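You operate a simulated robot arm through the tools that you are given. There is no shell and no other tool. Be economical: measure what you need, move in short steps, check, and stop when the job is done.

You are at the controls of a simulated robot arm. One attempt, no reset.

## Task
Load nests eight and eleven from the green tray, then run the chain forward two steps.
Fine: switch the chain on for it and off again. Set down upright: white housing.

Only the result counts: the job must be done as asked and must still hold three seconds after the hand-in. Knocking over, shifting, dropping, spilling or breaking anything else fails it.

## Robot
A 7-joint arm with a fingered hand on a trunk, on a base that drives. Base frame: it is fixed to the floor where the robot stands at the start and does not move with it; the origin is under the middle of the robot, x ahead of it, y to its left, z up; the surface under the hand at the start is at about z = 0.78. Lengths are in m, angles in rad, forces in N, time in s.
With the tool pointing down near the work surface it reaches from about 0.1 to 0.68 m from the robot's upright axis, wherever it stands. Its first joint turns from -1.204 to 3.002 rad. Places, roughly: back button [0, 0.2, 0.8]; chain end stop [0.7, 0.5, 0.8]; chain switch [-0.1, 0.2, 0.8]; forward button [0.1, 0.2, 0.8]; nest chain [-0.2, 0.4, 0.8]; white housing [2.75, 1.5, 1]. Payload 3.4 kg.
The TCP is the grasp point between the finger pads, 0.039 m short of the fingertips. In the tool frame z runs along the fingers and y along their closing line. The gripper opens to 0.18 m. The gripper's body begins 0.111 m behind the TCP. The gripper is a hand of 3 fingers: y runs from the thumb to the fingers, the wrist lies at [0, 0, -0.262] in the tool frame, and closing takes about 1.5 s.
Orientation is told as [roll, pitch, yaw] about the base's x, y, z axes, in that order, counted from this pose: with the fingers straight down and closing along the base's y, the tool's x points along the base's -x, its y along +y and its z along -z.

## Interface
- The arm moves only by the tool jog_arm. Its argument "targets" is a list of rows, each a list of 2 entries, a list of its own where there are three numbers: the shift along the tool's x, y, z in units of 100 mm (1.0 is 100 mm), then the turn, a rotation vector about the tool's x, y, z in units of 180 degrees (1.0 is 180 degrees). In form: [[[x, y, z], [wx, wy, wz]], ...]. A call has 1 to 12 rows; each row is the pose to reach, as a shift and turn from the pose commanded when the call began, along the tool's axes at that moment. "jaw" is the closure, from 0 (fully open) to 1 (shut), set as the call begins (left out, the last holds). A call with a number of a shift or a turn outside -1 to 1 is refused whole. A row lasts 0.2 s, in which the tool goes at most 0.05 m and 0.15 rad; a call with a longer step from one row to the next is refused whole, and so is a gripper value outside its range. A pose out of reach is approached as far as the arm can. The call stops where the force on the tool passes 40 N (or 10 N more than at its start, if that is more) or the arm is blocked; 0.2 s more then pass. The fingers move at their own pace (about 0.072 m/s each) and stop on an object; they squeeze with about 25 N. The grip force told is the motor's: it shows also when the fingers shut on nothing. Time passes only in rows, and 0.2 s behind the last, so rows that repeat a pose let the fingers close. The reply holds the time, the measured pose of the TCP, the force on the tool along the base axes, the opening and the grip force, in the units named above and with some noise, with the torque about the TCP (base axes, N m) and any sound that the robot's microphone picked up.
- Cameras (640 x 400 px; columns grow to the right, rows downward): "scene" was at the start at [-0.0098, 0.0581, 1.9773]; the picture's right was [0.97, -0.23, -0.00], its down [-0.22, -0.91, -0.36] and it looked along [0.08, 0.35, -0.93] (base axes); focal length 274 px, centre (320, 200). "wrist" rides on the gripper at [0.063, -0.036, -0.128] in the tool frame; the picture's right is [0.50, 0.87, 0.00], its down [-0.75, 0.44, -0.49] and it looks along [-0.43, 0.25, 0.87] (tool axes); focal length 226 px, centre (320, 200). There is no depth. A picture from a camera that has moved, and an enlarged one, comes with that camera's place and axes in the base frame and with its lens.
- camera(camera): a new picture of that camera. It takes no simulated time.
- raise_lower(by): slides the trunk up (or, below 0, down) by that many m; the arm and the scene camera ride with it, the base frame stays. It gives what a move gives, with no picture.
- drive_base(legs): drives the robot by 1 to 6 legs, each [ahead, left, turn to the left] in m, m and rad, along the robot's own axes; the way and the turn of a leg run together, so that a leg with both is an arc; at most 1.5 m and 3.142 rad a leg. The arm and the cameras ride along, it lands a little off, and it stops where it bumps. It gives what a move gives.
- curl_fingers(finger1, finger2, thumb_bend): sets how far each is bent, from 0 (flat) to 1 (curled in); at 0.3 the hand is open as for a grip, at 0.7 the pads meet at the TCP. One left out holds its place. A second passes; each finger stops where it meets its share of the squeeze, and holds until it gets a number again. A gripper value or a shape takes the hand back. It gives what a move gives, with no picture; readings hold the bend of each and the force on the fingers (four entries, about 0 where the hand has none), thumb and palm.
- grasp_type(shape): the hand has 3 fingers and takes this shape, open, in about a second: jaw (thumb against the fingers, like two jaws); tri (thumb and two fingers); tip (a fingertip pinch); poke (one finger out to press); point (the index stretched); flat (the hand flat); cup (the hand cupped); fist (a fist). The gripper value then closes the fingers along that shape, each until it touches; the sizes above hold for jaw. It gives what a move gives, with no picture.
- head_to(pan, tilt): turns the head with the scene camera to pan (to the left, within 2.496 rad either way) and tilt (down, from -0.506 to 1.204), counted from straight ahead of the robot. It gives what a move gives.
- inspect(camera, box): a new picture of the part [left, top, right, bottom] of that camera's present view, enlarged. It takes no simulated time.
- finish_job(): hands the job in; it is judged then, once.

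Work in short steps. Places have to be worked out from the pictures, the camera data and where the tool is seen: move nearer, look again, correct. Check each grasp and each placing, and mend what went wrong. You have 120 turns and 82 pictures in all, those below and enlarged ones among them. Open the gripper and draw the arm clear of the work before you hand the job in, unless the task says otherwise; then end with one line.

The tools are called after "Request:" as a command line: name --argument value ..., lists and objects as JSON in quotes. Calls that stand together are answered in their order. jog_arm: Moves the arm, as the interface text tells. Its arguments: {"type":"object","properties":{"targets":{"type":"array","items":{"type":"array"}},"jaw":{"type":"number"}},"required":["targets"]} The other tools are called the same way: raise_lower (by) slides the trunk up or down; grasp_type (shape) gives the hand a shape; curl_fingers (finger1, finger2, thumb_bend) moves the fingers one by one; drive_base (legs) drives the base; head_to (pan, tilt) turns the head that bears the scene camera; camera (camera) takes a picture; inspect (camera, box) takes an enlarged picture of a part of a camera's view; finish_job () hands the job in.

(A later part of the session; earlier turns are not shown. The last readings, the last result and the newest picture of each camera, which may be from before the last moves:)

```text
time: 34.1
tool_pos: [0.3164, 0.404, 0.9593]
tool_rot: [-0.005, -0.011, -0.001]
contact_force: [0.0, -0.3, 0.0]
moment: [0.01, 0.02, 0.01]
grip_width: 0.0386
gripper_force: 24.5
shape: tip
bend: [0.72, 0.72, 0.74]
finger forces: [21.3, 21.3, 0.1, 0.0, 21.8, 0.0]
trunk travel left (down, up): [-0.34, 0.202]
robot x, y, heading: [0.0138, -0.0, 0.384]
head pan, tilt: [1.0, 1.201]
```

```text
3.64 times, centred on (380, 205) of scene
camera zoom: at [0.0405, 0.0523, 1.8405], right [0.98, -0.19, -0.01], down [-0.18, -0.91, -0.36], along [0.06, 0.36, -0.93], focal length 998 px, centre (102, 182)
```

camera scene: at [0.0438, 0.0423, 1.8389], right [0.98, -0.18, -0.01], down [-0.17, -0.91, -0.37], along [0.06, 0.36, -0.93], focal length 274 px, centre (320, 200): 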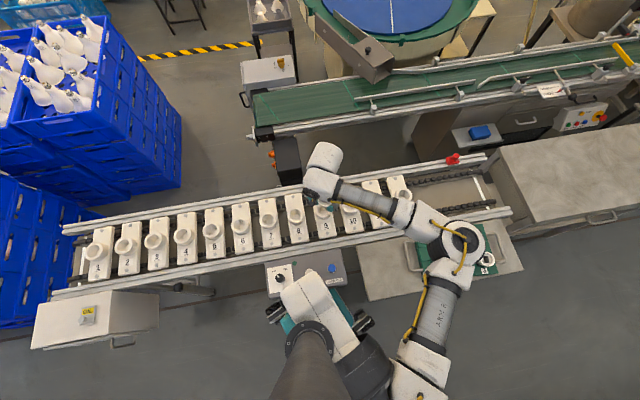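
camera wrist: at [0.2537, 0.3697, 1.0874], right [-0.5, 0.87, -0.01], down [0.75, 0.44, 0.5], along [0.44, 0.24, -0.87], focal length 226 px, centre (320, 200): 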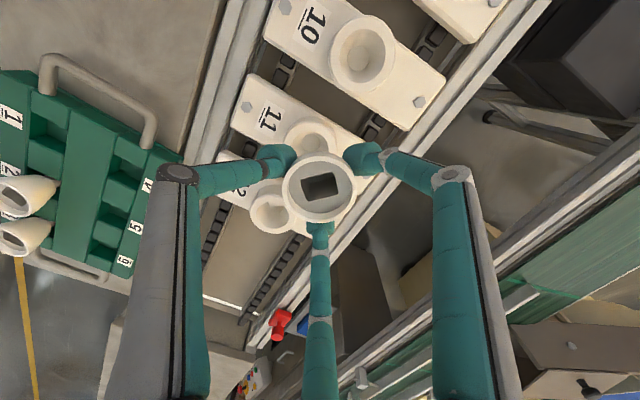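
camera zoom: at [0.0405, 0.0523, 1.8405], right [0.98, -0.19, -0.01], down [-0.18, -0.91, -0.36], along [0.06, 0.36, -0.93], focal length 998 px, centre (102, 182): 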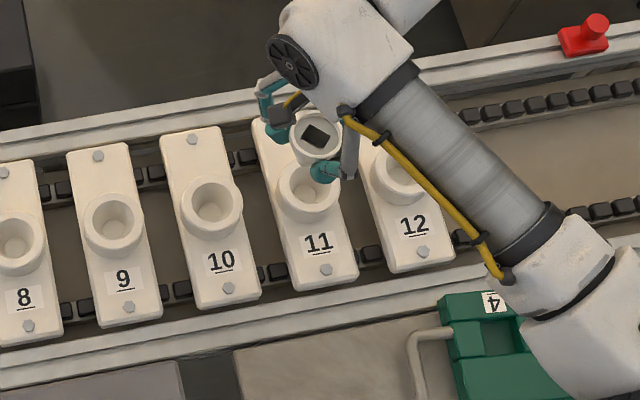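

Nest 11 measures (0.332, 0.402) again. I centre, remove the slight tilt, and lower 40 mm for a look.

Request:
jog_arm --targets '[[[-0.155, -0.025, 0], [-0.0016, 0.0035, 0]], [[-0.155, -0.025, 0.2], [-0.0016, 0.0035, 0]], [[-0.155, -0.025, 0.4], [-0.0016, 0.0035, 0]], [[-0.155, -0.025, 0.4], [-0.0016, 0.0035, 0]]]'

Request:
camera --camera "wrist"

Request:
inspect --camera "scene" --box '[340, 160, 440, 240]'

```text
time: 35.1
tool_pos: [0.3356, 0.4023, 0.918]
tool_rot: [0.0, 0.0, -0.003]
contact_force: [-0.6, -0.4, -0.1]
moment: [0.02, 0.01, 0.02]
grip_width: 0.0387
gripper_force: 25.2
shape: tip
bend: [0.72, 0.72, 0.74]
finger forces: [21.4, 21.2, 0.1, 0.1, 21.8, 0.1]
trunk travel left (down, up): [-0.34, 0.202]
robot x, y, heading: [0.0123, 0.0014, 0.385]
head pan, tilt: [1.0, 1.201]
```

```text
50 pictures are left
camera wrist: at [0.2732, 0.3668, 1.0463], right [-0.5, 0.87, 0.0], down [0.76, 0.43, 0.49], along [0.43, 0.24, -0.87], focal length 226 px, centre (320, 200)
```

wrist: 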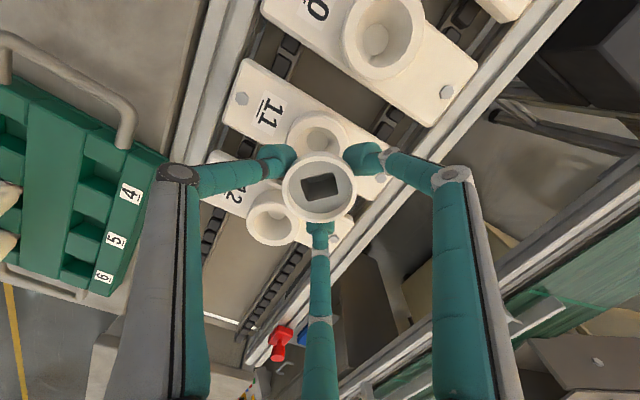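

```text
5.00 times, centred on (390, 200) of scene
camera zoom: at [0.041, 0.0521, 1.8405], right [0.98, -0.19, -0.01], down [-0.18, -0.91, -0.36], along [0.06, 0.36, -0.93], focal length 1372 px, centre (-30, 200)
```

zoom: 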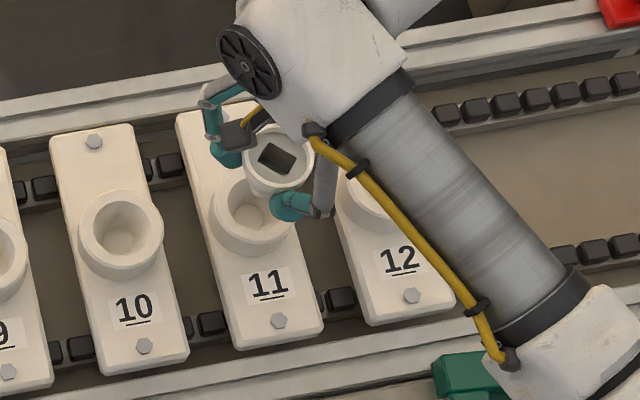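

Refined, nest 11's axis is about (0.3325, 0.400) and the part's rim about 3 mm off it in x and y. I correct and lower gently, watching the force.

Request:
jog_arm --targets '[[[0.03, -0.025, 0.0], [0, 0, 0]], [[0.03, -0.025, 0.12], [0, 0, 0]], [[0.03, -0.025, 0.24], [0, 0, 0]], [[0.03, -0.025, 0.36], [0, 0, 0]], [[0.03, -0.025, 0.4], [0, 0, 0]]]'

Request:
camera --camera "wrist"

Request:
inspect --camera "scene" --box '[340, 160, 440, 240]'

```text
time: 36.3
tool_pos: [0.3338, 0.3976, 0.8781]
tool_rot: [0.001, 0.003, -0.003]
contact_force: [0.1, -0.7, 0.4]
moment: [-0.01, 0.0, -0.01]
grip_width: 0.0388
gripper_force: 25.3
shape: tip
bend: [0.72, 0.72, 0.74]
finger forces: [21.2, 21.2, 0.1, 0.0, 21.8, 0.0]
trunk travel left (down, up): [-0.34, 0.202]
robot x, y, heading: [0.0154, 0.0015, 0.379]
head pan, tilt: [1.0, 1.201]
```

```text
48 pictures are left
camera wrist: at [0.2714, 0.362, 1.0055], right [-0.5, 0.87, 0.0], down [0.76, 0.43, 0.49], along [0.43, 0.24, -0.87], focal length 226 px, centre (320, 200)
```

wrist: 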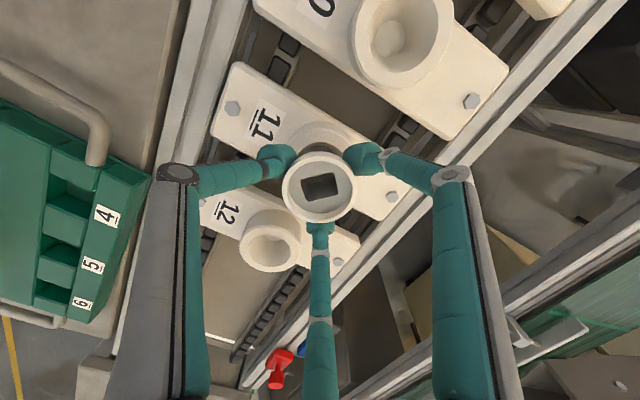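

```text
5.00 times, centred on (390, 200) of scene
camera zoom: at [0.041, 0.052, 1.8405], right [0.98, -0.19, -0.01], down [-0.18, -0.91, -0.36], along [0.06, 0.36, -0.93], focal length 1372 px, centre (-30, 200)
```

zoom: 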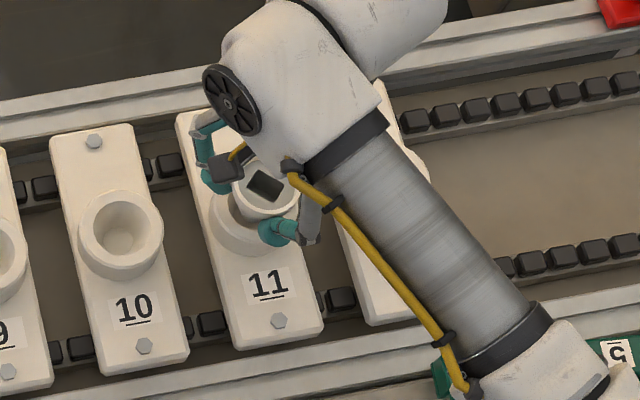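

No contact yet and alignment looks right. I continue down in 8 mm rows until contact.

Request:
jog_arm --targets '[[[0, 0, 0.08], [0, 0, 0]], [[0, 0, 0.16], [0, 0, 0]], [[0, 0, 0.22], [0, 0, 0]], [[0, 0, 0.27], [0, 0, 0]]]'

Request:
inspect --camera "scene" --box '[340, 160, 440, 240]'

Request:
camera --camera "wrist"

```text
time: 37.3
tool_pos: [0.3325, 0.3965, 0.8557]
tool_rot: [0.003, -0.002, -0.001]
contact_force: [-2.8, -9.3, 32.5]
moment: [-0.98, 0.11, -0.06]
grip_width: 0.0379
gripper_force: 25.5
shape: tip
bend: [0.73, 0.73, 0.78]
finger forces: [19.5, 19.1, 0.0, 0.1, 53.8, 0.0]
trunk travel left (down, up): [-0.34, 0.202]
robot x, y, heading: [0.0118, 0.0006, 0.379]
head pan, tilt: [1.0, 1.201]
```

```text
5.00 times, centred on (390, 200) of scene
camera zoom: at [0.0346, 0.0465, 1.8411], right [0.98, -0.19, 0.0], down [-0.18, -0.91, -0.37], along [0.07, 0.36, -0.93], focal length 1372 px, centre (-30, 200)
```

zoom: 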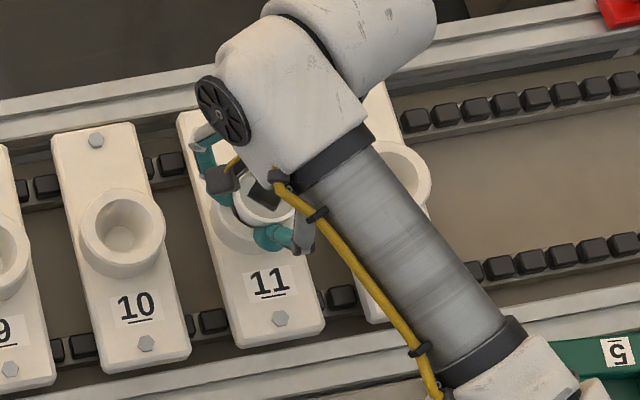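

```text
45 pictures are left
camera wrist: at [0.2702, 0.3608, 0.9836], right [-0.5, 0.87, 0.0], down [0.75, 0.43, 0.5], along [0.43, 0.25, -0.87], focal length 226 px, centre (320, 200)
```

wrist: 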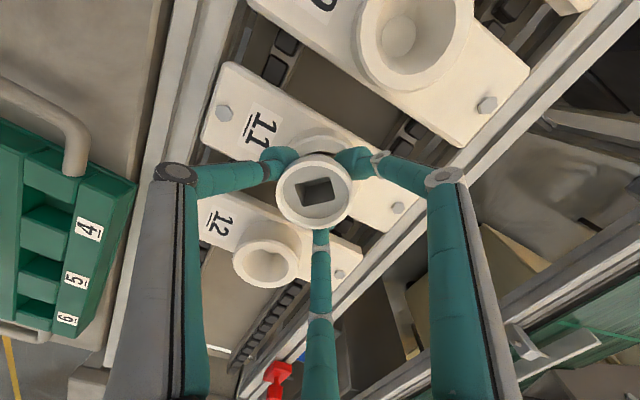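

The force pattern (thumb 54 N, torque matches a load at the thumb tip) suggests the thumb's tip touches the nest ring while the part itself is not yet seated. I back off 4 mm and enlarge the view to judge how deep the part is in the hole.

Request:
jog_arm --targets '[[[0, 0, -0.06], [0, 0, 0]], [[0, 0, -0.06], [0, 0, 0]]]'

Request:
inspect --camera "wrist" --box '[250, 110, 390, 240]'

Request:
inspect --camera "scene" --box '[365, 180, 415, 220]'

```text
time: 37.9
tool_pos: [0.3325, 0.3983, 0.8575]
tool_rot: [-0.002, 0.003, -0.002]
contact_force: [-2.8, -3.0, 4.1]
moment: [-0.2, 0.1, -0.04]
grip_width: 0.0363
gripper_force: 25.3
shape: tip
bend: [0.73, 0.73, 0.77]
finger forces: [19.4, 19.1, 0.1, 0.0, 27.0, 0.0]
trunk travel left (down, up): [-0.34, 0.202]
robot x, y, heading: [0.0143, -0.0004, 0.378]
head pan, tilt: [1.0, 1.201]
```

```text
3.08 times, centred on (320, 175) of wrist
camera zoom: at [0.2712, 0.3619, 0.985], right [-0.5, 0.87, 0.0], down [0.76, 0.43, 0.49], along [0.43, 0.24, -0.87], focal length 696 px, centre (320, 277)
```

zoom: 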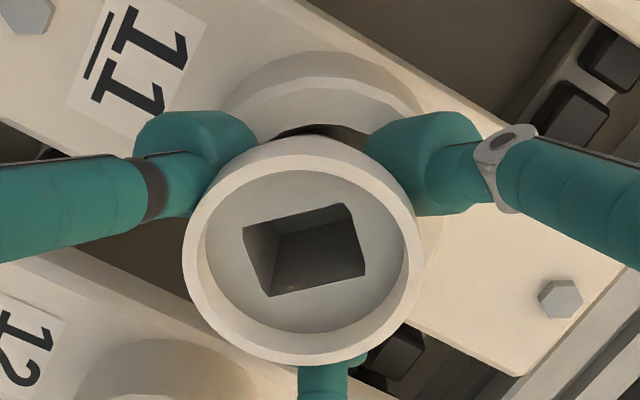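

```text
10.00 times, centred on (390, 200) of scene
camera zoom: at [0.0375, 0.051, 1.8405], right [0.98, -0.19, 0.0], down [-0.18, -0.91, -0.37], along [0.06, 0.36, -0.93], focal length 2744 px, centre (-380, 200)
```

zoom: 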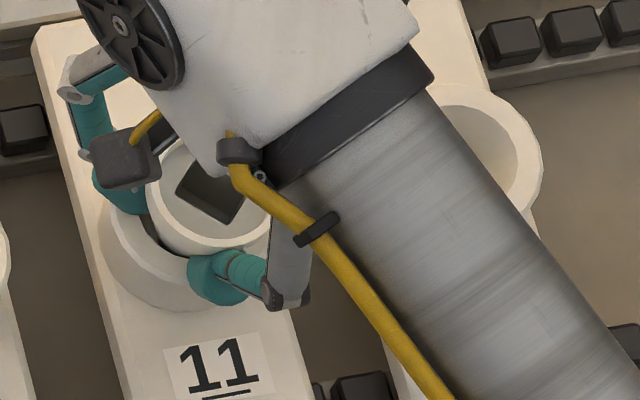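

The part is well inside the ring's opening but sits ~4 mm toward −y. I shift by that and then open the fingers so it settles into the tapered nest.

Request:
jog_arm --targets '[[[0.015, 0.035, 0], [0, 0, 0]], [[0.015, 0.035, 0], [0, 0, 0]]]'

Request:
inspect --camera "wrist" --box '[250, 110, 390, 240]'

```text
time: 38.5
tool_pos: [0.3334, 0.4002, 0.8581]
tool_rot: [-0.002, 0.0, -0.003]
contact_force: [2.0, -11.0, 2.6]
moment: [-0.46, -0.1, 0.06]
grip_width: 0.0356
gripper_force: 24.5
shape: tip
bend: [0.73, 0.73, 0.75]
finger forces: [18.1, 18.1, 0.0, 0.0, 27.9, 0.0]
trunk travel left (down, up): [-0.34, 0.202]
robot x, y, heading: [0.0147, -0.0006, 0.38]
head pan, tilt: [1.0, 1.201]
```

```text
3.08 times, centred on (320, 175) of wrist
camera zoom: at [0.2712, 0.3644, 0.9859], right [-0.5, 0.87, 0.0], down [0.76, 0.43, 0.49], along [0.43, 0.24, -0.87], focal length 696 px, centre (320, 277)
```

zoom: 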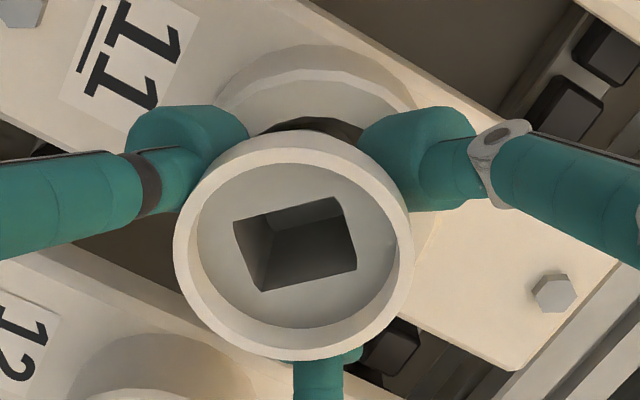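

Moving +y only loaded the part against the nest wall, so the nest axis is really near y≈0.396. I go back 5 mm in −y to relieve it, then open the fingers.

Request:
jog_arm --targets '[[[0, -0.03, 0], [0, 0, 0]], [[0, -0.055, 0], [0, 0, 0]], [[0, -0.055, 0], [0, 0, 0]]]'

```text
time: 39.3
tool_pos: [0.3319, 0.3973, 0.8581]
tool_rot: [-0.001, 0.001, -0.003]
contact_force: [-0.6, -0.1, -1.1]
moment: [0.0, 0.03, -0.02]
grip_width: 0.0346
gripper_force: 25.4
shape: tip
bend: [0.73, 0.73, 0.76]
finger forces: [21.3, 21.0, 0.1, 0.0, 20.5, 0.1]
trunk travel left (down, up): [-0.34, 0.202]
robot x, y, heading: [0.015, -0.0048, 0.376]
head pan, tilt: [1.0, 1.201]
```

No load now. I open the fingers to let the part settle.

Request:
jog_arm --targets '[[[0, 0, 0], [0, 0, 0]], [[0, 0, 0], [0, 0, 0]], [[0, 0, 0], [0, 0, 0]], [[0, 0, 0], [0, 0, 0]], [[0, 0, 0], [0, 0, 0]]]' --jaw 0.5

Request:
inspect --camera "wrist" --box '[250, 110, 390, 240]'

```text
time: 40.5
tool_pos: [0.332, 0.3968, 0.8584]
tool_rot: [-0.001, 0.002, 0.0]
contact_force: [-0.5, 0.4, -0.1]
moment: [-0.01, 0.01, -0.01]
grip_width: 0.0893
gripper_force: 0.1
shape: tip
bend: [0.71, 0.71, 0.72]
finger forces: [0.1, 0.0, 0.0, 0.0, 0.0, 0.1]
trunk travel left (down, up): [-0.34, 0.202]
robot x, y, heading: [0.013, -0.0006, 0.381]
head pan, tilt: [1.0, 1.201]
```

```text
3.08 times, centred on (320, 175) of wrist
camera zoom: at [0.2705, 0.3607, 0.9863], right [-0.5, 0.87, 0.0], down [0.76, 0.43, 0.49], along [0.43, 0.24, -0.87], focal length 696 px, centre (320, 277)
```

zoom: 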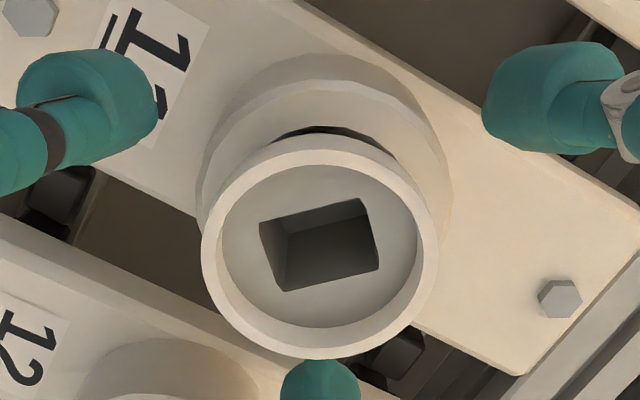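

The part stands centred in nest 11. I withdraw straight up and check it from above.

Request:
jog_arm --targets '[[[0, 0, -0.2], [0, 0, 0]], [[0, 0, -0.5], [0, 0, 0]], [[0, 0, -1.0], [0, 0, 0]], [[0, 0, -1.0], [0, 0, 0]]]'

Request:
camera --camera "wrist"

```text
time: 41.5
tool_pos: [0.3313, 0.4008, 0.9587]
tool_rot: [0.0, 0.003, -0.003]
contact_force: [0.0, -0.1, -0.2]
moment: [0.01, 0.0, 0.0]
grip_width: 0.0895
gripper_force: 0.1
shape: tip
bend: [0.71, 0.71, 0.72]
finger forces: [0.0, 0.1, 0.1, 0.1, 0.1, 0.0]
trunk travel left (down, up): [-0.34, 0.202]
robot x, y, heading: [0.0127, -0.001, 0.378]
head pan, tilt: [1.0, 1.201]
```

```text
40 pictures are left
camera wrist: at [0.2696, 0.3643, 1.0869], right [-0.5, 0.87, 0.0], down [0.76, 0.43, 0.49], along [0.43, 0.24, -0.87], focal length 226 px, centre (320, 200)
```

wrist: 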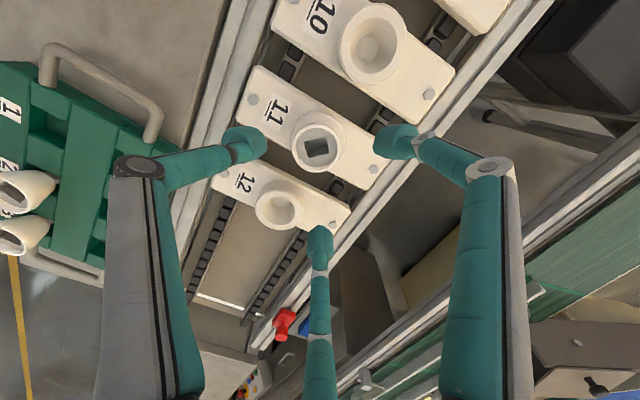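

Nest 11 is loaded, upright and centred (axis ≈ (0.3325, 0.398)). Next is part 2 at (0.566, 0.104); with yaw +30° its neighbour (part 3) will lie between thumb and a finger. I travel there at the same height.

Request:
jog_arm --targets '[[[-0.2, -0.25, 0], [0, 0, 0]], [[-0.4, -0.5, 0], [0, 0, 0]], [[-0.6, -0.75, 0], [0, 0, 0]], [[-0.78, -0.99, 0], [0, 0, 0]]]'

Request:
jog_arm --targets '[[[-0.2, -0.25, 0], [0, 0, 0]], [[-0.4, -0.5, 0], [0, 0, 0]], [[-0.6, -0.75, 0], [0, 0, 0]], [[-0.78, -0.99, 0], [0, 0, 0]]]'

Request:
jog_arm --targets '[[[-0.2, -0.25, 0], [0, 0, -0.04]], [[-0.4, -0.5, 0], [0, 0, -0.08]], [[-0.6, -0.75, 0], [0, 0, -0.12]], [[-0.79, -0.99, 0], [0, 0, -0.165]], [[-0.79, -0.99, 0], [0, 0, -0.1668]]]'

Request:
camera --camera "wrist"

```text
time: 42.5
tool_pos: [0.4083, 0.2969, 0.9586]
tool_rot: [0.0, 0.001, -0.002]
contact_force: [-0.3, 0.4, -0.5]
moment: [0.04, 0.0, 0.02]
grip_width: 0.0897
gripper_force: 0.0
shape: tip
bend: [0.71, 0.71, 0.72]
finger forces: [0.0, 0.0, 0.0, 0.1, 0.0, 0.0]
trunk travel left (down, up): [-0.34, 0.202]
robot x, y, heading: [0.0121, -0.0042, 0.384]
head pan, tilt: [1.0, 1.201]
```

```text
time: 43.5
tool_pos: [0.4902, 0.1968, 0.957]
tool_rot: [-0.002, 0.001, -0.001]
contact_force: [-0.4, 0.7, -0.2]
moment: [0.0, -0.02, -0.01]
grip_width: 0.0896
gripper_force: 0.1
shape: tip
bend: [0.71, 0.71, 0.72]
finger forces: [0.0, 0.1, 0.0, 0.0, 0.1, 0.1]
trunk travel left (down, up): [-0.34, 0.202]
robot x, y, heading: [0.0103, -0.0012, 0.381]
head pan, tilt: [1.0, 1.201]
```

```text
time: 44.7
tool_pos: [0.5658, 0.099, 0.9599]
tool_rot: [0.0, 0.0, 0.522]
contact_force: [0.0, 0.0, -0.2]
moment: [-0.03, 0.01, 0.01]
grip_width: 0.0896
gripper_force: 0.1
shape: tip
bend: [0.71, 0.71, 0.72]
finger forces: [0.1, 0.0, 0.0, 0.1, 0.0, 0.0]
trunk travel left (down, up): [-0.34, 0.202]
robot x, y, heading: [0.0165, 0.0037, 0.383]
head pan, tilt: [1.0, 1.201]
```

```text
39 pictures are left
camera wrist: at [0.5302, 0.0371, 1.0863], right [-0.87, 0.5, 0.0], down [0.44, 0.75, 0.49], along [0.25, 0.43, -0.87], focal length 226 px, centre (320, 200)
```

wrist: 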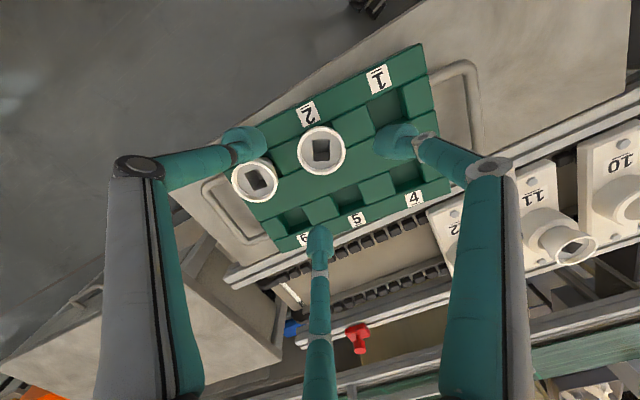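

Part 2's rim is at (0.566, 0.101), right under the TCP, with part 3 between thumb and finger. I lower to z≈0.869 — slightly higher on the part than before.

Request:
jog_arm --targets '[[[0, 0.01, 0.3], [0, 0, 0]], [[0, 0.01, 0.6], [0, 0, 0]], [[0, 0.01, 0.8], [0, 0, 0]], [[0, 0.01, 0.89], [0, 0, 0]], [[0, 0.01, 0.89], [0, 0, 0]]]'

Request:
camera --camera "wrist"

```text
time: 45.9
tool_pos: [0.5647, 0.1028, 0.8691]
tool_rot: [-0.002, -0.001, 0.521]
contact_force: [0.6, 0.0, -0.8]
moment: [-0.02, -0.02, -0.02]
grip_width: 0.0895
gripper_force: 0.0
shape: tip
bend: [0.71, 0.71, 0.72]
finger forces: [0.0, 0.0, 0.0, 0.0, 0.1, 0.0]
trunk travel left (down, up): [-0.34, 0.202]
robot x, y, heading: [0.0138, -0.0, 0.385]
head pan, tilt: [1.0, 1.201]
```

```text
38 pictures are left
camera wrist: at [0.5299, 0.0398, 0.9975], right [-0.87, 0.5, 0.0], down [0.44, 0.75, 0.49], along [0.25, 0.43, -0.87], focal length 226 px, centre (320, 200)
```

wrist: 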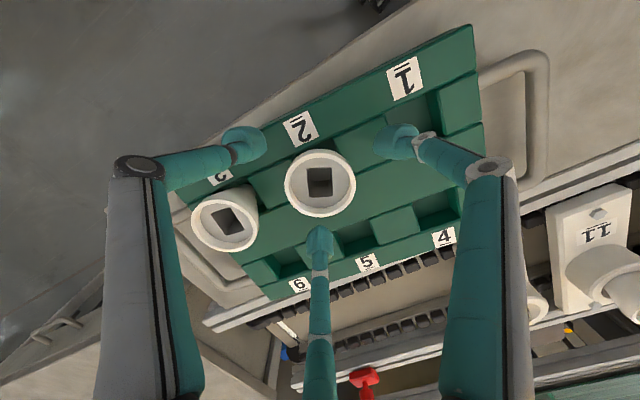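

The rim is centred between the fingers and part 3 is clear. I close.

Request:
jog_arm --targets '[[[0, 0, 0], [0, 0, 0]], [[0, 0, 0], [0, 0, 0]], [[0, 0, 0], [0, 0, 0]], [[0, 0, 0], [0, 0, 0]], [[0, 0, 0], [0, 0, 0]], [[0, 0, 0], [0, 0, 0]]]' --jaw 1

Request:
jog_arm --targets '[[[0, 0, -0.1], [0, 0, 0]], [[0, 0, -0.3], [0, 0, 0]], [[0, 0, -0.6], [0, 0, 0]], [[0, 0, -0.9], [0, 0, 0]], [[0, 0, -0.9], [0, 0, 0]]]'

Request:
camera --camera "wrist"

```text
time: 47.3
tool_pos: [0.5648, 0.1014, 0.8704]
tool_rot: [0.001, 0.004, 0.523]
contact_force: [0.3, -0.5, -0.4]
moment: [0.01, 0.02, 0.01]
grip_width: 0.0428
gripper_force: 25.2
shape: tip
bend: [0.72, 0.72, 0.75]
finger forces: [22.2, 21.7, 0.1, 0.0, 21.7, 0.0]
trunk travel left (down, up): [-0.34, 0.202]
robot x, y, heading: [0.0142, -0.0052, 0.381]
head pan, tilt: [1.0, 1.201]
```

```text
time: 48.5
tool_pos: [0.5643, 0.1017, 0.9607]
tool_rot: [0.0, 0.002, 0.522]
contact_force: [0.0, 0.0, -1.5]
moment: [0.0, -0.04, -0.01]
grip_width: 0.0426
gripper_force: 25.2
shape: tip
bend: [0.72, 0.72, 0.75]
finger forces: [22.2, 21.7, 0.0, 0.0, 21.5, 0.0]
trunk travel left (down, up): [-0.34, 0.202]
robot x, y, heading: [0.0147, 0.0017, 0.379]
head pan, tilt: [1.0, 1.201]
```

```text
37 pictures are left
camera wrist: at [0.5297, 0.0397, 1.0886], right [-0.87, 0.5, 0.0], down [0.44, 0.75, 0.49], along [0.25, 0.43, -0.87], focal length 226 px, centre (320, 200)
```

wrist: 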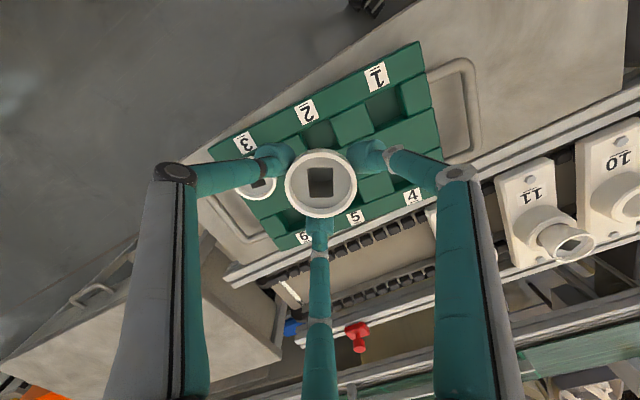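

Part 2 is held well. To bring nest 8 within the arm's range I retract the hand a little, then turn the base another 0.6 rad left with the part at safe height (its bottom ~0.89, seated part's rim ~0.84).

Request:
jog_arm --targets '[[[0.14, 0.25, 0], [0, 0, 0]], [[0.28, 0.5, 0], [0, 0, 0]], [[0.42, 0.75, -0.1], [0, 0, 0]], [[0.55, 1.0, -0.2], [0, 0, 0]], [[0.55, 1.0, -0.2], [0, 0, 0]]]'

Request:
drive_base --legs '[[0, 0, 0.6]]'

Request:
camera --camera "scene"

```text
time: 49.7
tool_pos: [0.4682, 0.1571, 0.9782]
tool_rot: [-0.001, 0.002, 0.522]
contact_force: [-0.7, 0.0, -0.2]
moment: [0.01, -0.04, 0.01]
grip_width: 0.0426
gripper_force: 25.5
shape: tip
bend: [0.72, 0.72, 0.75]
finger forces: [22.2, 21.6, 0.0, 0.0, 21.6, 0.0]
trunk travel left (down, up): [-0.34, 0.202]
robot x, y, heading: [0.0106, 0.0007, 0.382]
head pan, tilt: [1.0, 1.201]
```

```text
time: 50.4
tool_pos: [0.4625, 0.1647, 0.9853]
tool_rot: [-0.01, -0.003, 0.524]
contact_force: [-0.9, 0.1, -0.2]
moment: [-0.02, 0.0, 0.0]
grip_width: 0.0427
gripper_force: 24.9
shape: tip
bend: [0.72, 0.72, 0.75]
finger forces: [22.3, 21.7, 0.1, 0.0, 21.6, 0.0]
trunk travel left (down, up): [-0.34, 0.202]
robot x, y, heading: [0.013, -0.0017, 0.383]
head pan, tilt: [1.0, 1.201]
stopped in leg 1: the robot was blocked; the commanded pose is now the measured one
```

```text
36 pictures are left
camera scene: at [0.0405, 0.0584, 1.8419], right [0.98, -0.19, 0.0], down [-0.17, -0.92, -0.36], along [0.06, 0.36, -0.93], focal length 274 px, centre (320, 200)
```

scene: 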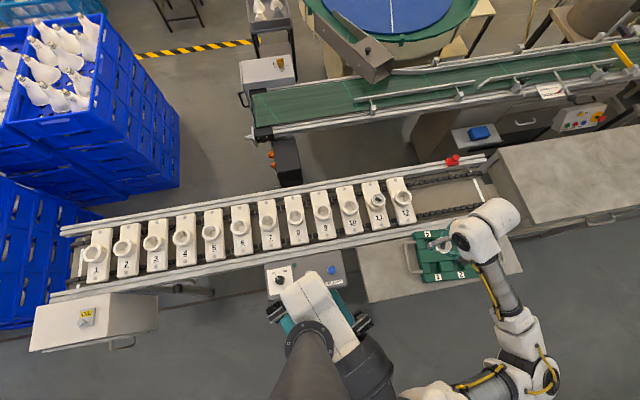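

The base was blocked when turning, presumably by the table's edge in front. I back straight away from the chain (−y) by 0.12 m, then turn.

Request:
drive_base --legs '[[-0.045, -0.111, 0]]'

Request:
drive_base --legs '[[0, 0, 0.65]]'

```text
time: 51.6
tool_pos: [0.448, 0.0733, 0.9849]
tool_rot: [-0.034, -0.002, 0.528]
contact_force: [0.3, 2.1, -0.5]
moment: [-0.09, -0.07, 0.01]
grip_width: 0.0427
gripper_force: 25.1
shape: tip
bend: [0.72, 0.72, 0.75]
finger forces: [22.1, 21.7, 0.0, 0.1, 21.6, 0.1]
trunk travel left (down, up): [-0.34, 0.202]
robot x, y, heading: [0.0152, -0.1164, 0.382]
head pan, tilt: [1.0, 1.201]
```

```text
time: 53.8
tool_pos: [0.2551, 0.2903, 0.9863]
tool_rot: [-0.012, -0.007, 1.19]
contact_force: [0.0, 1.3, 0.2]
moment: [-0.03, 0.03, 0.0]
grip_width: 0.0424
gripper_force: 24.6
shape: tip
bend: [0.72, 0.72, 0.75]
finger forces: [22.0, 21.6, 0.1, 0.0, 21.5, 0.0]
trunk travel left (down, up): [-0.34, 0.202]
robot x, y, heading: [0.0082, -0.11, 1.052]
head pan, tilt: [1.0, 1.201]
```

Turned to heading 1.05. I now move over to nest 8 at about (0.000, 0.398), trimming tilt and setting yaw to ~60°.

Request:
jog_arm --targets '[[[0, 0.3, 0], [-0.0035, -0.0027, 0.02]], [[0, 0.6, 0], [-0.0035, -0.0027, 0.0455]], [[-0.01, 0.9, 0], [-0.0035, -0.0027, 0.0455]], [[-0.01, 0.9, 0], [-0.0035, -0.0027, 0.0455]]]'

Request:
camera --camera "wrist"

Request:
camera --camera "scene"

```text
time: 54.8
tool_pos: [0.149, 0.3337, 0.9831]
tool_rot: [-0.02, -0.019, 1.049]
contact_force: [0.1, 0.9, 0.2]
moment: [0.04, -0.02, -0.03]
grip_width: 0.0425
gripper_force: 25.0
shape: tip
bend: [0.72, 0.72, 0.75]
finger forces: [22.1, 21.8, 0.0, 0.0, 21.5, 0.0]
trunk travel left (down, up): [-0.34, 0.202]
robot x, y, heading: [0.0071, -0.1112, 1.05]
head pan, tilt: [1.0, 1.201]
```

```text
35 pictures are left
camera wrist: at [0.146, 0.2623, 1.1105], right [-1.0, 0.0, -0.03], down [-0.01, 0.87, 0.5], along [0.02, 0.5, -0.87], focal length 226 px, centre (320, 200)
```

wrist: 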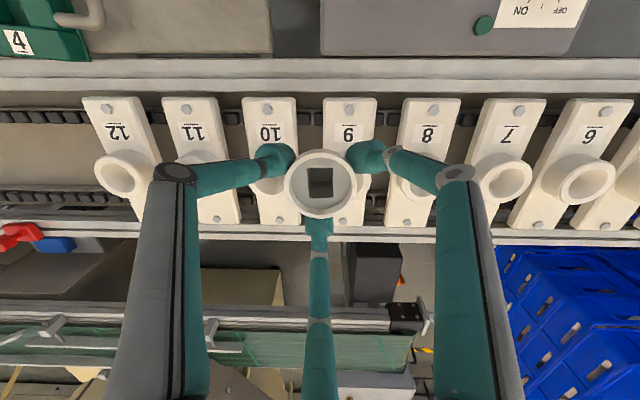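

```text
34 pictures are left
camera scene: at [-0.0314, -0.0371, 1.8417], right [0.89, 0.46, 0.0], down [0.43, -0.83, -0.35], along [-0.16, 0.31, -0.94], focal length 274 px, centre (320, 200)
```

scene: 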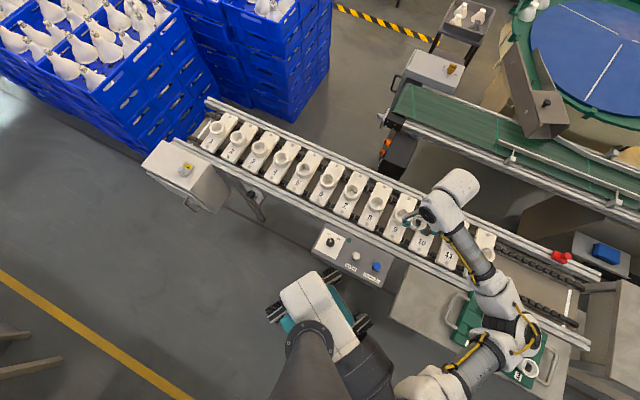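

The tilt was trimmed the wrong way; the roll and pitch act in the hand's turned frame. I correct this and go on toward nest 8.

Request:
jog_arm --targets '[[[0.05, 0.4, 0], [-0.0064, 0.006, 0]], [[0.1, 0.8, 0], [-0.0064, 0.006, 0]], [[0.1, 0.85, 0], [-0.0064, 0.006, 0]]]'

Request:
jog_arm --targets '[[[0.05, 0.4, 0], [0, 0, 0]], [[0.08, 0.74, 0], [0, 0, 0]], [[0.08, 0.74, 0], [0, 0, 0]]]'

Request:
camera --camera "wrist"

Request:
inspect --camera "scene" --box '[320, 160, 440, 260]'

```text
time: 55.6
tool_pos: [0.0708, 0.3688, 0.982]
tool_rot: [0.002, 0.0, 1.049]
contact_force: [0.2, 0.2, -0.3]
moment: [0.01, -0.02, -0.02]
grip_width: 0.0424
gripper_force: 24.7
shape: tip
bend: [0.72, 0.72, 0.75]
finger forces: [22.2, 21.6, 0.0, 0.0, 21.5, 0.0]
trunk travel left (down, up): [-0.34, 0.202]
robot x, y, heading: [0.0064, -0.11, 1.048]
head pan, tilt: [1.0, 1.201]
```

```text
time: 56.4
tool_pos: [0.0042, 0.3968, 0.982]
tool_rot: [0.004, -0.001, 1.05]
contact_force: [-1.3, -0.1, -1.3]
moment: [-0.01, -0.08, -0.01]
grip_width: 0.042
gripper_force: 25.7
shape: tip
bend: [0.72, 0.72, 0.75]
finger forces: [22.0, 21.5, 0.0, 0.1, 21.5, 0.0]
trunk travel left (down, up): [-0.34, 0.202]
robot x, y, heading: [0.0108, -0.1144, 1.052]
head pan, tilt: [1.0, 1.201]
```

```text
33 pictures are left
camera wrist: at [0.0057, 0.3242, 1.1106], right [-1.0, 0.0, 0.0], down [0.0, 0.87, 0.49], along [0.0, 0.49, -0.87], focal length 226 px, centre (320, 200)
```

wrist: 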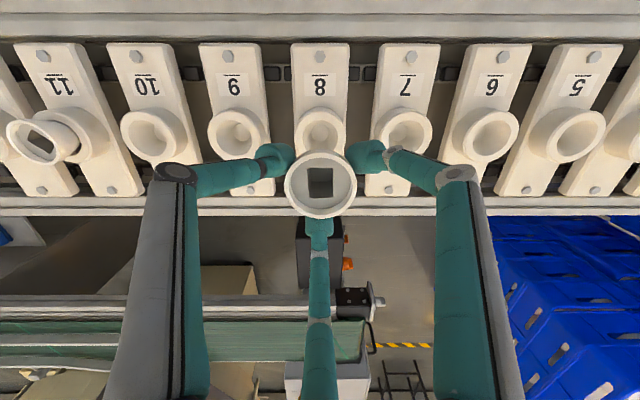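

```text
4.00 times, centred on (380, 210) of scene
camera zoom: at [-0.0273, -0.0391, 1.8418], right [0.89, 0.46, 0.0], down [0.43, -0.83, -0.35], along [-0.16, 0.31, -0.94], focal length 1098 px, centre (80, 160)
```

zoom: 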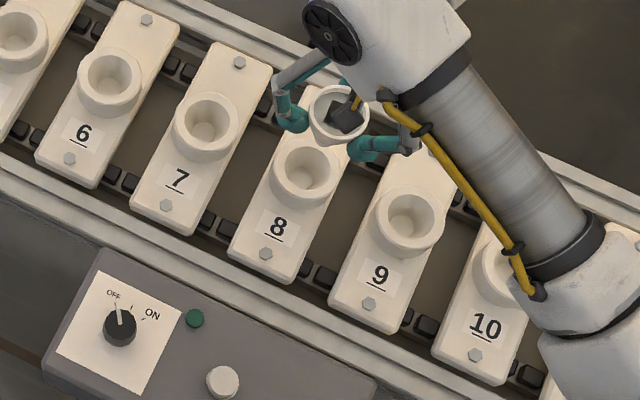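

Nest 8, the held part and the camera axis are lined up in x (≈0.0057); y≈0.397 matches too. I lower 0.10 first.

Request:
jog_arm --targets '[[[0, 0, 0.3], [0, 0, 0]], [[0, 0, 0.6], [0, 0, 0]], [[0, 0, 0.85], [0, 0, 0]], [[0, 0, 0.97], [0, 0, 0]], [[0, 0, 0.97], [0, 0, 0]]]'

Request:
inspect --camera "wrist" --box '[220, 90, 420, 230]'

```text
time: 57.6
tool_pos: [0.02, 0.3885, 0.8909]
tool_rot: [0.022, 0.002, 1.048]
contact_force: [-6.2, 1.3, 1.8]
moment: [0.13, 0.54, 0.03]
grip_width: 0.0413
gripper_force: 24.2
shape: tip
bend: [0.72, 0.72, 0.74]
finger forces: [25.0, 22.6, 0.0, 0.0, 21.9, 0.0]
trunk travel left (down, up): [-0.34, 0.202]
robot x, y, heading: [0.013, -0.1107, 1.042]
head pan, tilt: [1.0, 1.201]
```

```text
2.86 times, centred on (320, 160) of wrist
camera zoom: at [0.0238, 0.3137, 1.0186], right [-1.0, 0.0, 0.02], down [0.01, 0.87, 0.5], along [-0.02, 0.5, -0.87], focal length 646 px, centre (320, 314)
```

zoom: 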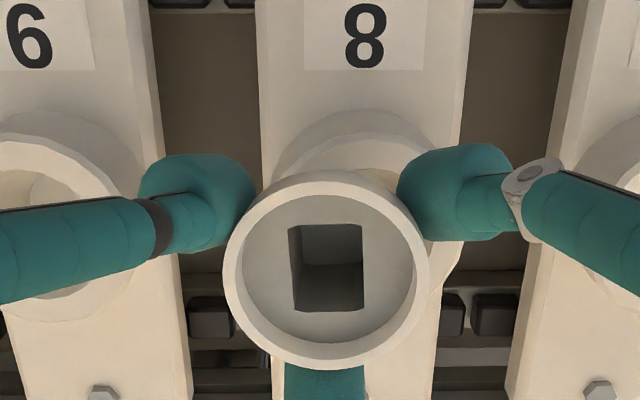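

The TCP drifted ~15 mm in +x with a small tilt and side force, so something is limiting the arm. I back up 30 mm right away and look.

Request:
jog_arm --targets '[[[0, 0, -0.2], [0, 0, 0]], [[0, 0, -0.4], [0, 0, 0]], [[0, 0, -0.4], [0, 0, 0]]]'

Request:
camera --camera "scene"

```text
time: 58.4
tool_pos: [0.0205, 0.3895, 0.9312]
tool_rot: [0.014, 0.001, 1.048]
contact_force: [0.5, 0.0, -0.5]
moment: [-0.01, 0.02, -0.04]
grip_width: 0.0414
gripper_force: 25.0
shape: tip
bend: [0.72, 0.72, 0.74]
finger forces: [23.3, 22.5, 0.1, 0.0, 23.3, 0.1]
trunk travel left (down, up): [-0.34, 0.202]
robot x, y, heading: [0.0108, -0.1129, 1.046]
head pan, tilt: [1.0, 1.201]
```

```text
30 pictures are left
camera scene: at [-0.0017, -0.0539, 1.8426], right [0.89, 0.46, 0.0], down [0.43, -0.83, -0.36], along [-0.17, 0.32, -0.93], focal length 274 px, centre (320, 200)
```

scene: 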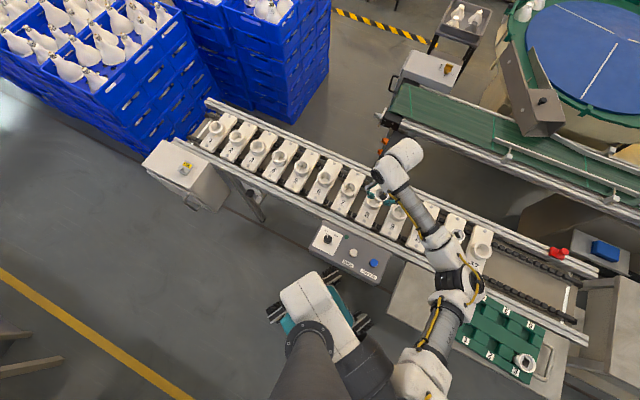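

The posture is again at the edge of the shoulder's range. I lift, and turn the base 0.3 rad further left to bring nest 8 more in front of the arm.

Request:
jog_arm --targets '[[[0, 0, -0.2], [0, 0, 0]], [[0, 0, -0.5], [0, 0, 0]], [[0, 0, -0.5], [0, 0, 0]]]'

Request:
drive_base --legs '[[0, 0, 0.3]]'

```text
time: 59.2
tool_pos: [0.0193, 0.3886, 0.9799]
tool_rot: [0.014, 0.001, 1.046]
contact_force: [0.0, 0.2, -0.4]
moment: [0.0, 0.02, -0.01]
grip_width: 0.0415
gripper_force: 25.4
shape: tip
bend: [0.72, 0.72, 0.74]
finger forces: [23.4, 22.4, 0.0, 0.0, 23.2, 0.0]
trunk travel left (down, up): [-0.34, 0.202]
robot x, y, heading: [0.0115, -0.1159, 1.053]
head pan, tilt: [1.0, 1.201]
```

```text
time: 60.6
tool_pos: [-0.1358, 0.3662, 0.9803]
tool_rot: [0.014, -0.001, 1.357]
contact_force: [0.5, -0.4, -0.2]
moment: [0.03, 0.0, 0.0]
grip_width: 0.0415
gripper_force: 24.8
shape: tip
bend: [0.72, 0.72, 0.74]
finger forces: [23.2, 22.5, 0.0, 0.1, 23.3, 0.1]
trunk travel left (down, up): [-0.34, 0.202]
robot x, y, heading: [0.0114, -0.115, 1.358]
head pan, tilt: [1.0, 1.201]
```

Now I return to nest 8, turning the hand back to yaw 60° and trimming the 0.014 rad roll.

Request:
jog_arm --targets '[[[-0.12, -0.27, 0], [0.002, 0, 0.04]], [[-0.24, -0.54, 0], [0.0045, 0, 0.08]], [[-0.36, -0.8, 0], [0.0045, 0, 0.0987]], [[-0.36, -0.8, 0], [0.0045, 0, 0.0987]]]'

```text
time: 61.6
tool_pos: [-0.0508, 0.3841, 0.9775]
tool_rot: [0.0, 0.001, 1.044]
contact_force: [0.4, -0.2, -0.7]
moment: [-0.01, -0.02, -0.02]
grip_width: 0.0413
gripper_force: 24.7
shape: tip
bend: [0.72, 0.72, 0.74]
finger forces: [23.2, 22.4, 0.1, 0.1, 23.1, 0.1]
trunk travel left (down, up): [-0.34, 0.202]
robot x, y, heading: [0.0141, -0.1145, 1.356]
head pan, tilt: [1.0, 1.201]
```

I cover the remaining (+0.056, +0.013).

Request:
jog_arm --targets '[[[-0.2, -0.21, 0], [0, 0, 0]], [[-0.4, -0.42, 0], [0, 0, 0]], [[-0.4, -0.42, 0.2], [0, 0, 0]], [[-0.4, -0.42, 0.4], [0, 0, 0]], [[-0.4, -0.42, 0.4], [0, 0, 0]]]'

Request:
camera --camera "wrist"

```text
time: 62.8
tool_pos: [0.007, 0.3969, 0.9381]
tool_rot: [0.0, 0.001, 1.045]
contact_force: [0.8, -0.5, -0.1]
moment: [-0.02, 0.04, 0.01]
grip_width: 0.0414
gripper_force: 25.0
shape: tip
bend: [0.72, 0.72, 0.75]
finger forces: [22.9, 22.3, 0.1, 0.1, 22.9, 0.0]
trunk travel left (down, up): [-0.34, 0.202]
robot x, y, heading: [0.0082, -0.1125, 1.352]
head pan, tilt: [1.0, 1.201]
```

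```text
29 pictures are left
camera wrist: at [0.0073, 0.3253, 1.0673], right [-1.0, 0.0, 0.0], down [0.0, 0.87, 0.49], along [0.0, 0.49, -0.87], focal length 226 px, centre (320, 200)
```

wrist: 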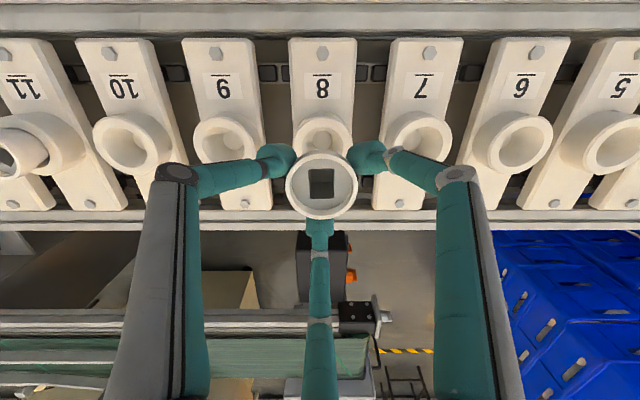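

Aligned with nest 8, tool level. I lower 45 mm and check for drift.

Request:
jog_arm --targets '[[[0, 0, 0.15], [0, 0, 0]], [[0, 0, 0.3], [0, 0, 0]], [[0, 0, 0.42], [0, 0, 0]], [[0, 0, 0.5], [0, 0, 0]], [[0, 0, 0.5], [0, 0, 0]]]'

Request:
inspect --camera "wrist" --box '[220, 90, 420, 230]'

```text
time: 64.0
tool_pos: [0.0058, 0.3981, 0.8873]
tool_rot: [0.002, 0.002, 1.046]
contact_force: [0.3, -1.1, -0.3]
moment: [-0.03, -0.02, 0.0]
grip_width: 0.0412
gripper_force: 24.8
shape: tip
bend: [0.72, 0.72, 0.75]
finger forces: [22.9, 22.2, 0.0, 0.0, 22.9, 0.0]
trunk travel left (down, up): [-0.34, 0.202]
robot x, y, heading: [0.0095, -0.1141, 1.354]
head pan, tilt: [1.0, 1.201]
```

```text
2.86 times, centred on (320, 160) of wrist
camera zoom: at [0.0073, 0.3251, 1.0156], right [-1.0, 0.0, 0.0], down [0.0, 0.87, 0.49], along [0.0, 0.49, -0.87], focal length 646 px, centre (320, 314)
```

zoom: 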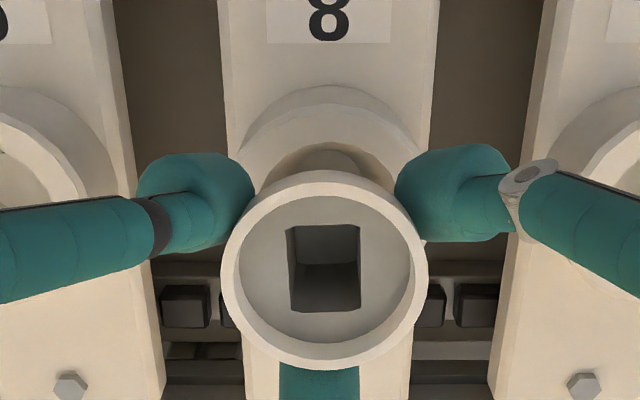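

Well aligned (within ~1 mm). I lower slowly until light contact, expected near TCP z≈0.861.

Request:
jog_arm --targets '[[[0.005, 0.01, 0.06], [0, 0, 0]], [[0.005, 0.01, 0.12], [0, 0, 0]], [[0.005, 0.01, 0.18], [0, 0, 0]], [[0.005, 0.01, 0.22], [0, 0, 0]], [[0.005, 0.01, 0.25], [0, 0, 0]]]'

```text
time: 65.2
tool_pos: [0.0064, 0.3974, 0.868]
tool_rot: [0.003, -0.005, 1.047]
contact_force: [1.4, -0.8, 17.5]
moment: [-0.11, -0.13, 0.02]
grip_width: 0.0419
gripper_force: 25.4
shape: tip
bend: [0.72, 0.72, 0.75]
finger forces: [22.6, 21.8, 0.0, 0.0, 22.3, 0.1]
trunk travel left (down, up): [-0.34, 0.202]
robot x, y, heading: [0.0076, -0.1146, 1.354]
head pan, tilt: [1.0, 1.201]
```

A clean vertical 17 N with balanced fingers: the part is seated. I relax 2 mm and open the fingers.

Request:
jog_arm --targets '[[[0, 0, -0.03], [0, 0, 0]], [[0, 0, -0.03], [0, 0, 0]], [[0, 0, -0.03], [0, 0, 0]], [[0, 0, -0.03], [0, 0, 0]], [[0, 0, -0.03], [0, 0, 0]]]' --jaw 0.45

Request:
jog_arm --targets '[[[0, 0, -0.2], [0, 0, 0]], [[0, 0, -0.5], [0, 0, 0]], [[0, 0, -1.0], [0, 0, 0]], [[0, 0, -1.0], [0, 0, 0]]]'

Request:
camera --camera "wrist"

```text
time: 66.4
tool_pos: [0.0051, 0.398, 0.867]
tool_rot: [0.0, 0.0, 1.046]
contact_force: [-0.4, -0.1, -0.5]
moment: [0.01, -0.01, -0.01]
grip_width: 0.0983
gripper_force: 0.1
shape: tip
bend: [0.7, 0.7, 0.71]
finger forces: [0.0, 0.0, 0.0, 0.0, 0.0, 0.0]
trunk travel left (down, up): [-0.34, 0.202]
robot x, y, heading: [0.0082, -0.115, 1.354]
head pan, tilt: [1.0, 1.201]
```

```text
time: 67.4
tool_pos: [0.0089, 0.3978, 0.9676]
tool_rot: [0.0, 0.002, 1.046]
contact_force: [0.7, 1.0, -0.2]
moment: [-0.04, -0.01, 0.03]
grip_width: 0.0984
gripper_force: 0.1
shape: tip
bend: [0.7, 0.7, 0.71]
finger forces: [0.0, 0.1, 0.0, 0.0, 0.1, 0.1]
trunk travel left (down, up): [-0.34, 0.202]
robot x, y, heading: [0.0123, -0.1132, 1.352]
head pan, tilt: [1.0, 1.201]
```

```text
27 pictures are left
camera wrist: at [0.0092, 0.3257, 1.0958], right [-1.0, 0.0, 0.0], down [0.0, 0.87, 0.49], along [0.0, 0.49, -0.87], focal length 226 px, centre (320, 200)
```

wrist: 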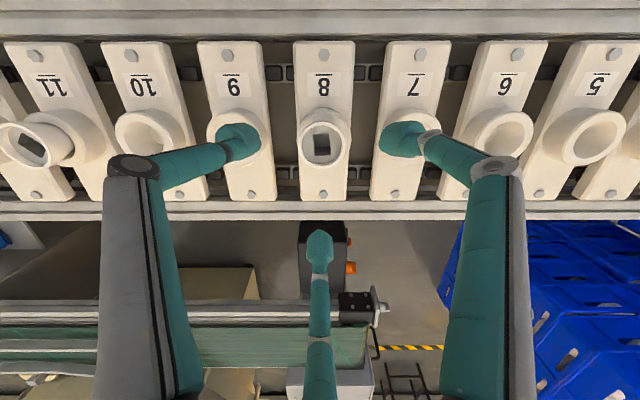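

Nest 8 is loaded. Now the panel: I enlarge it with the scene camera to locate the rotary switch and the buttons.

Request:
inspect --camera "scene" --box '[240, 160, 400, 300]'

Request:
camera --camera "scene"

```text
2.86 times, centred on (320, 230) of scene
camera zoom: at [-0.0232, -0.0585, 1.8424], right [0.71, 0.71, 0.0], down [0.66, -0.66, -0.36], along [-0.26, 0.25, -0.93], focal length 784 px, centre (320, 114)
```

zoom: 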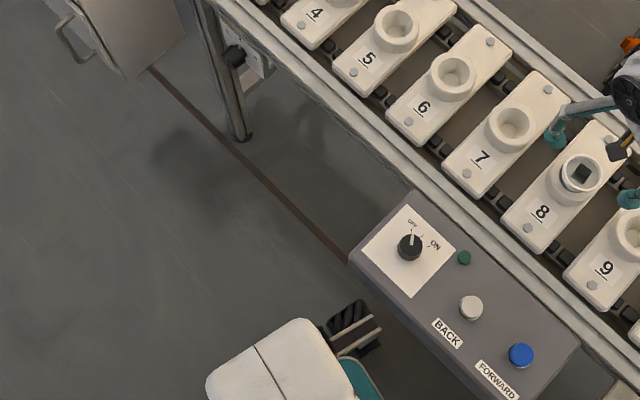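

```text
25 pictures are left
camera scene: at [-0.0232, -0.0585, 1.8424], right [0.71, 0.71, 0.0], down [0.66, -0.66, -0.36], along [-0.26, 0.25, -0.93], focal length 274 px, centre (320, 200)
```

scene: 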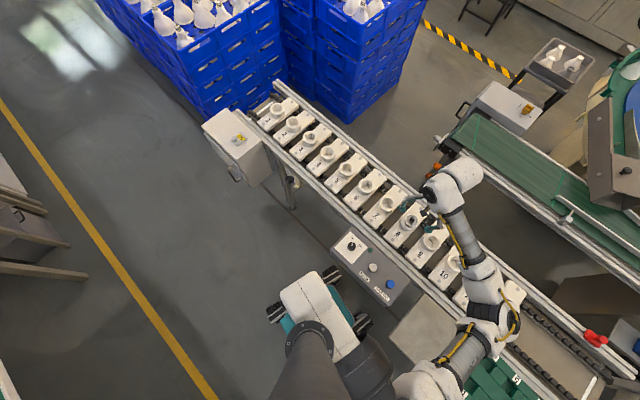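

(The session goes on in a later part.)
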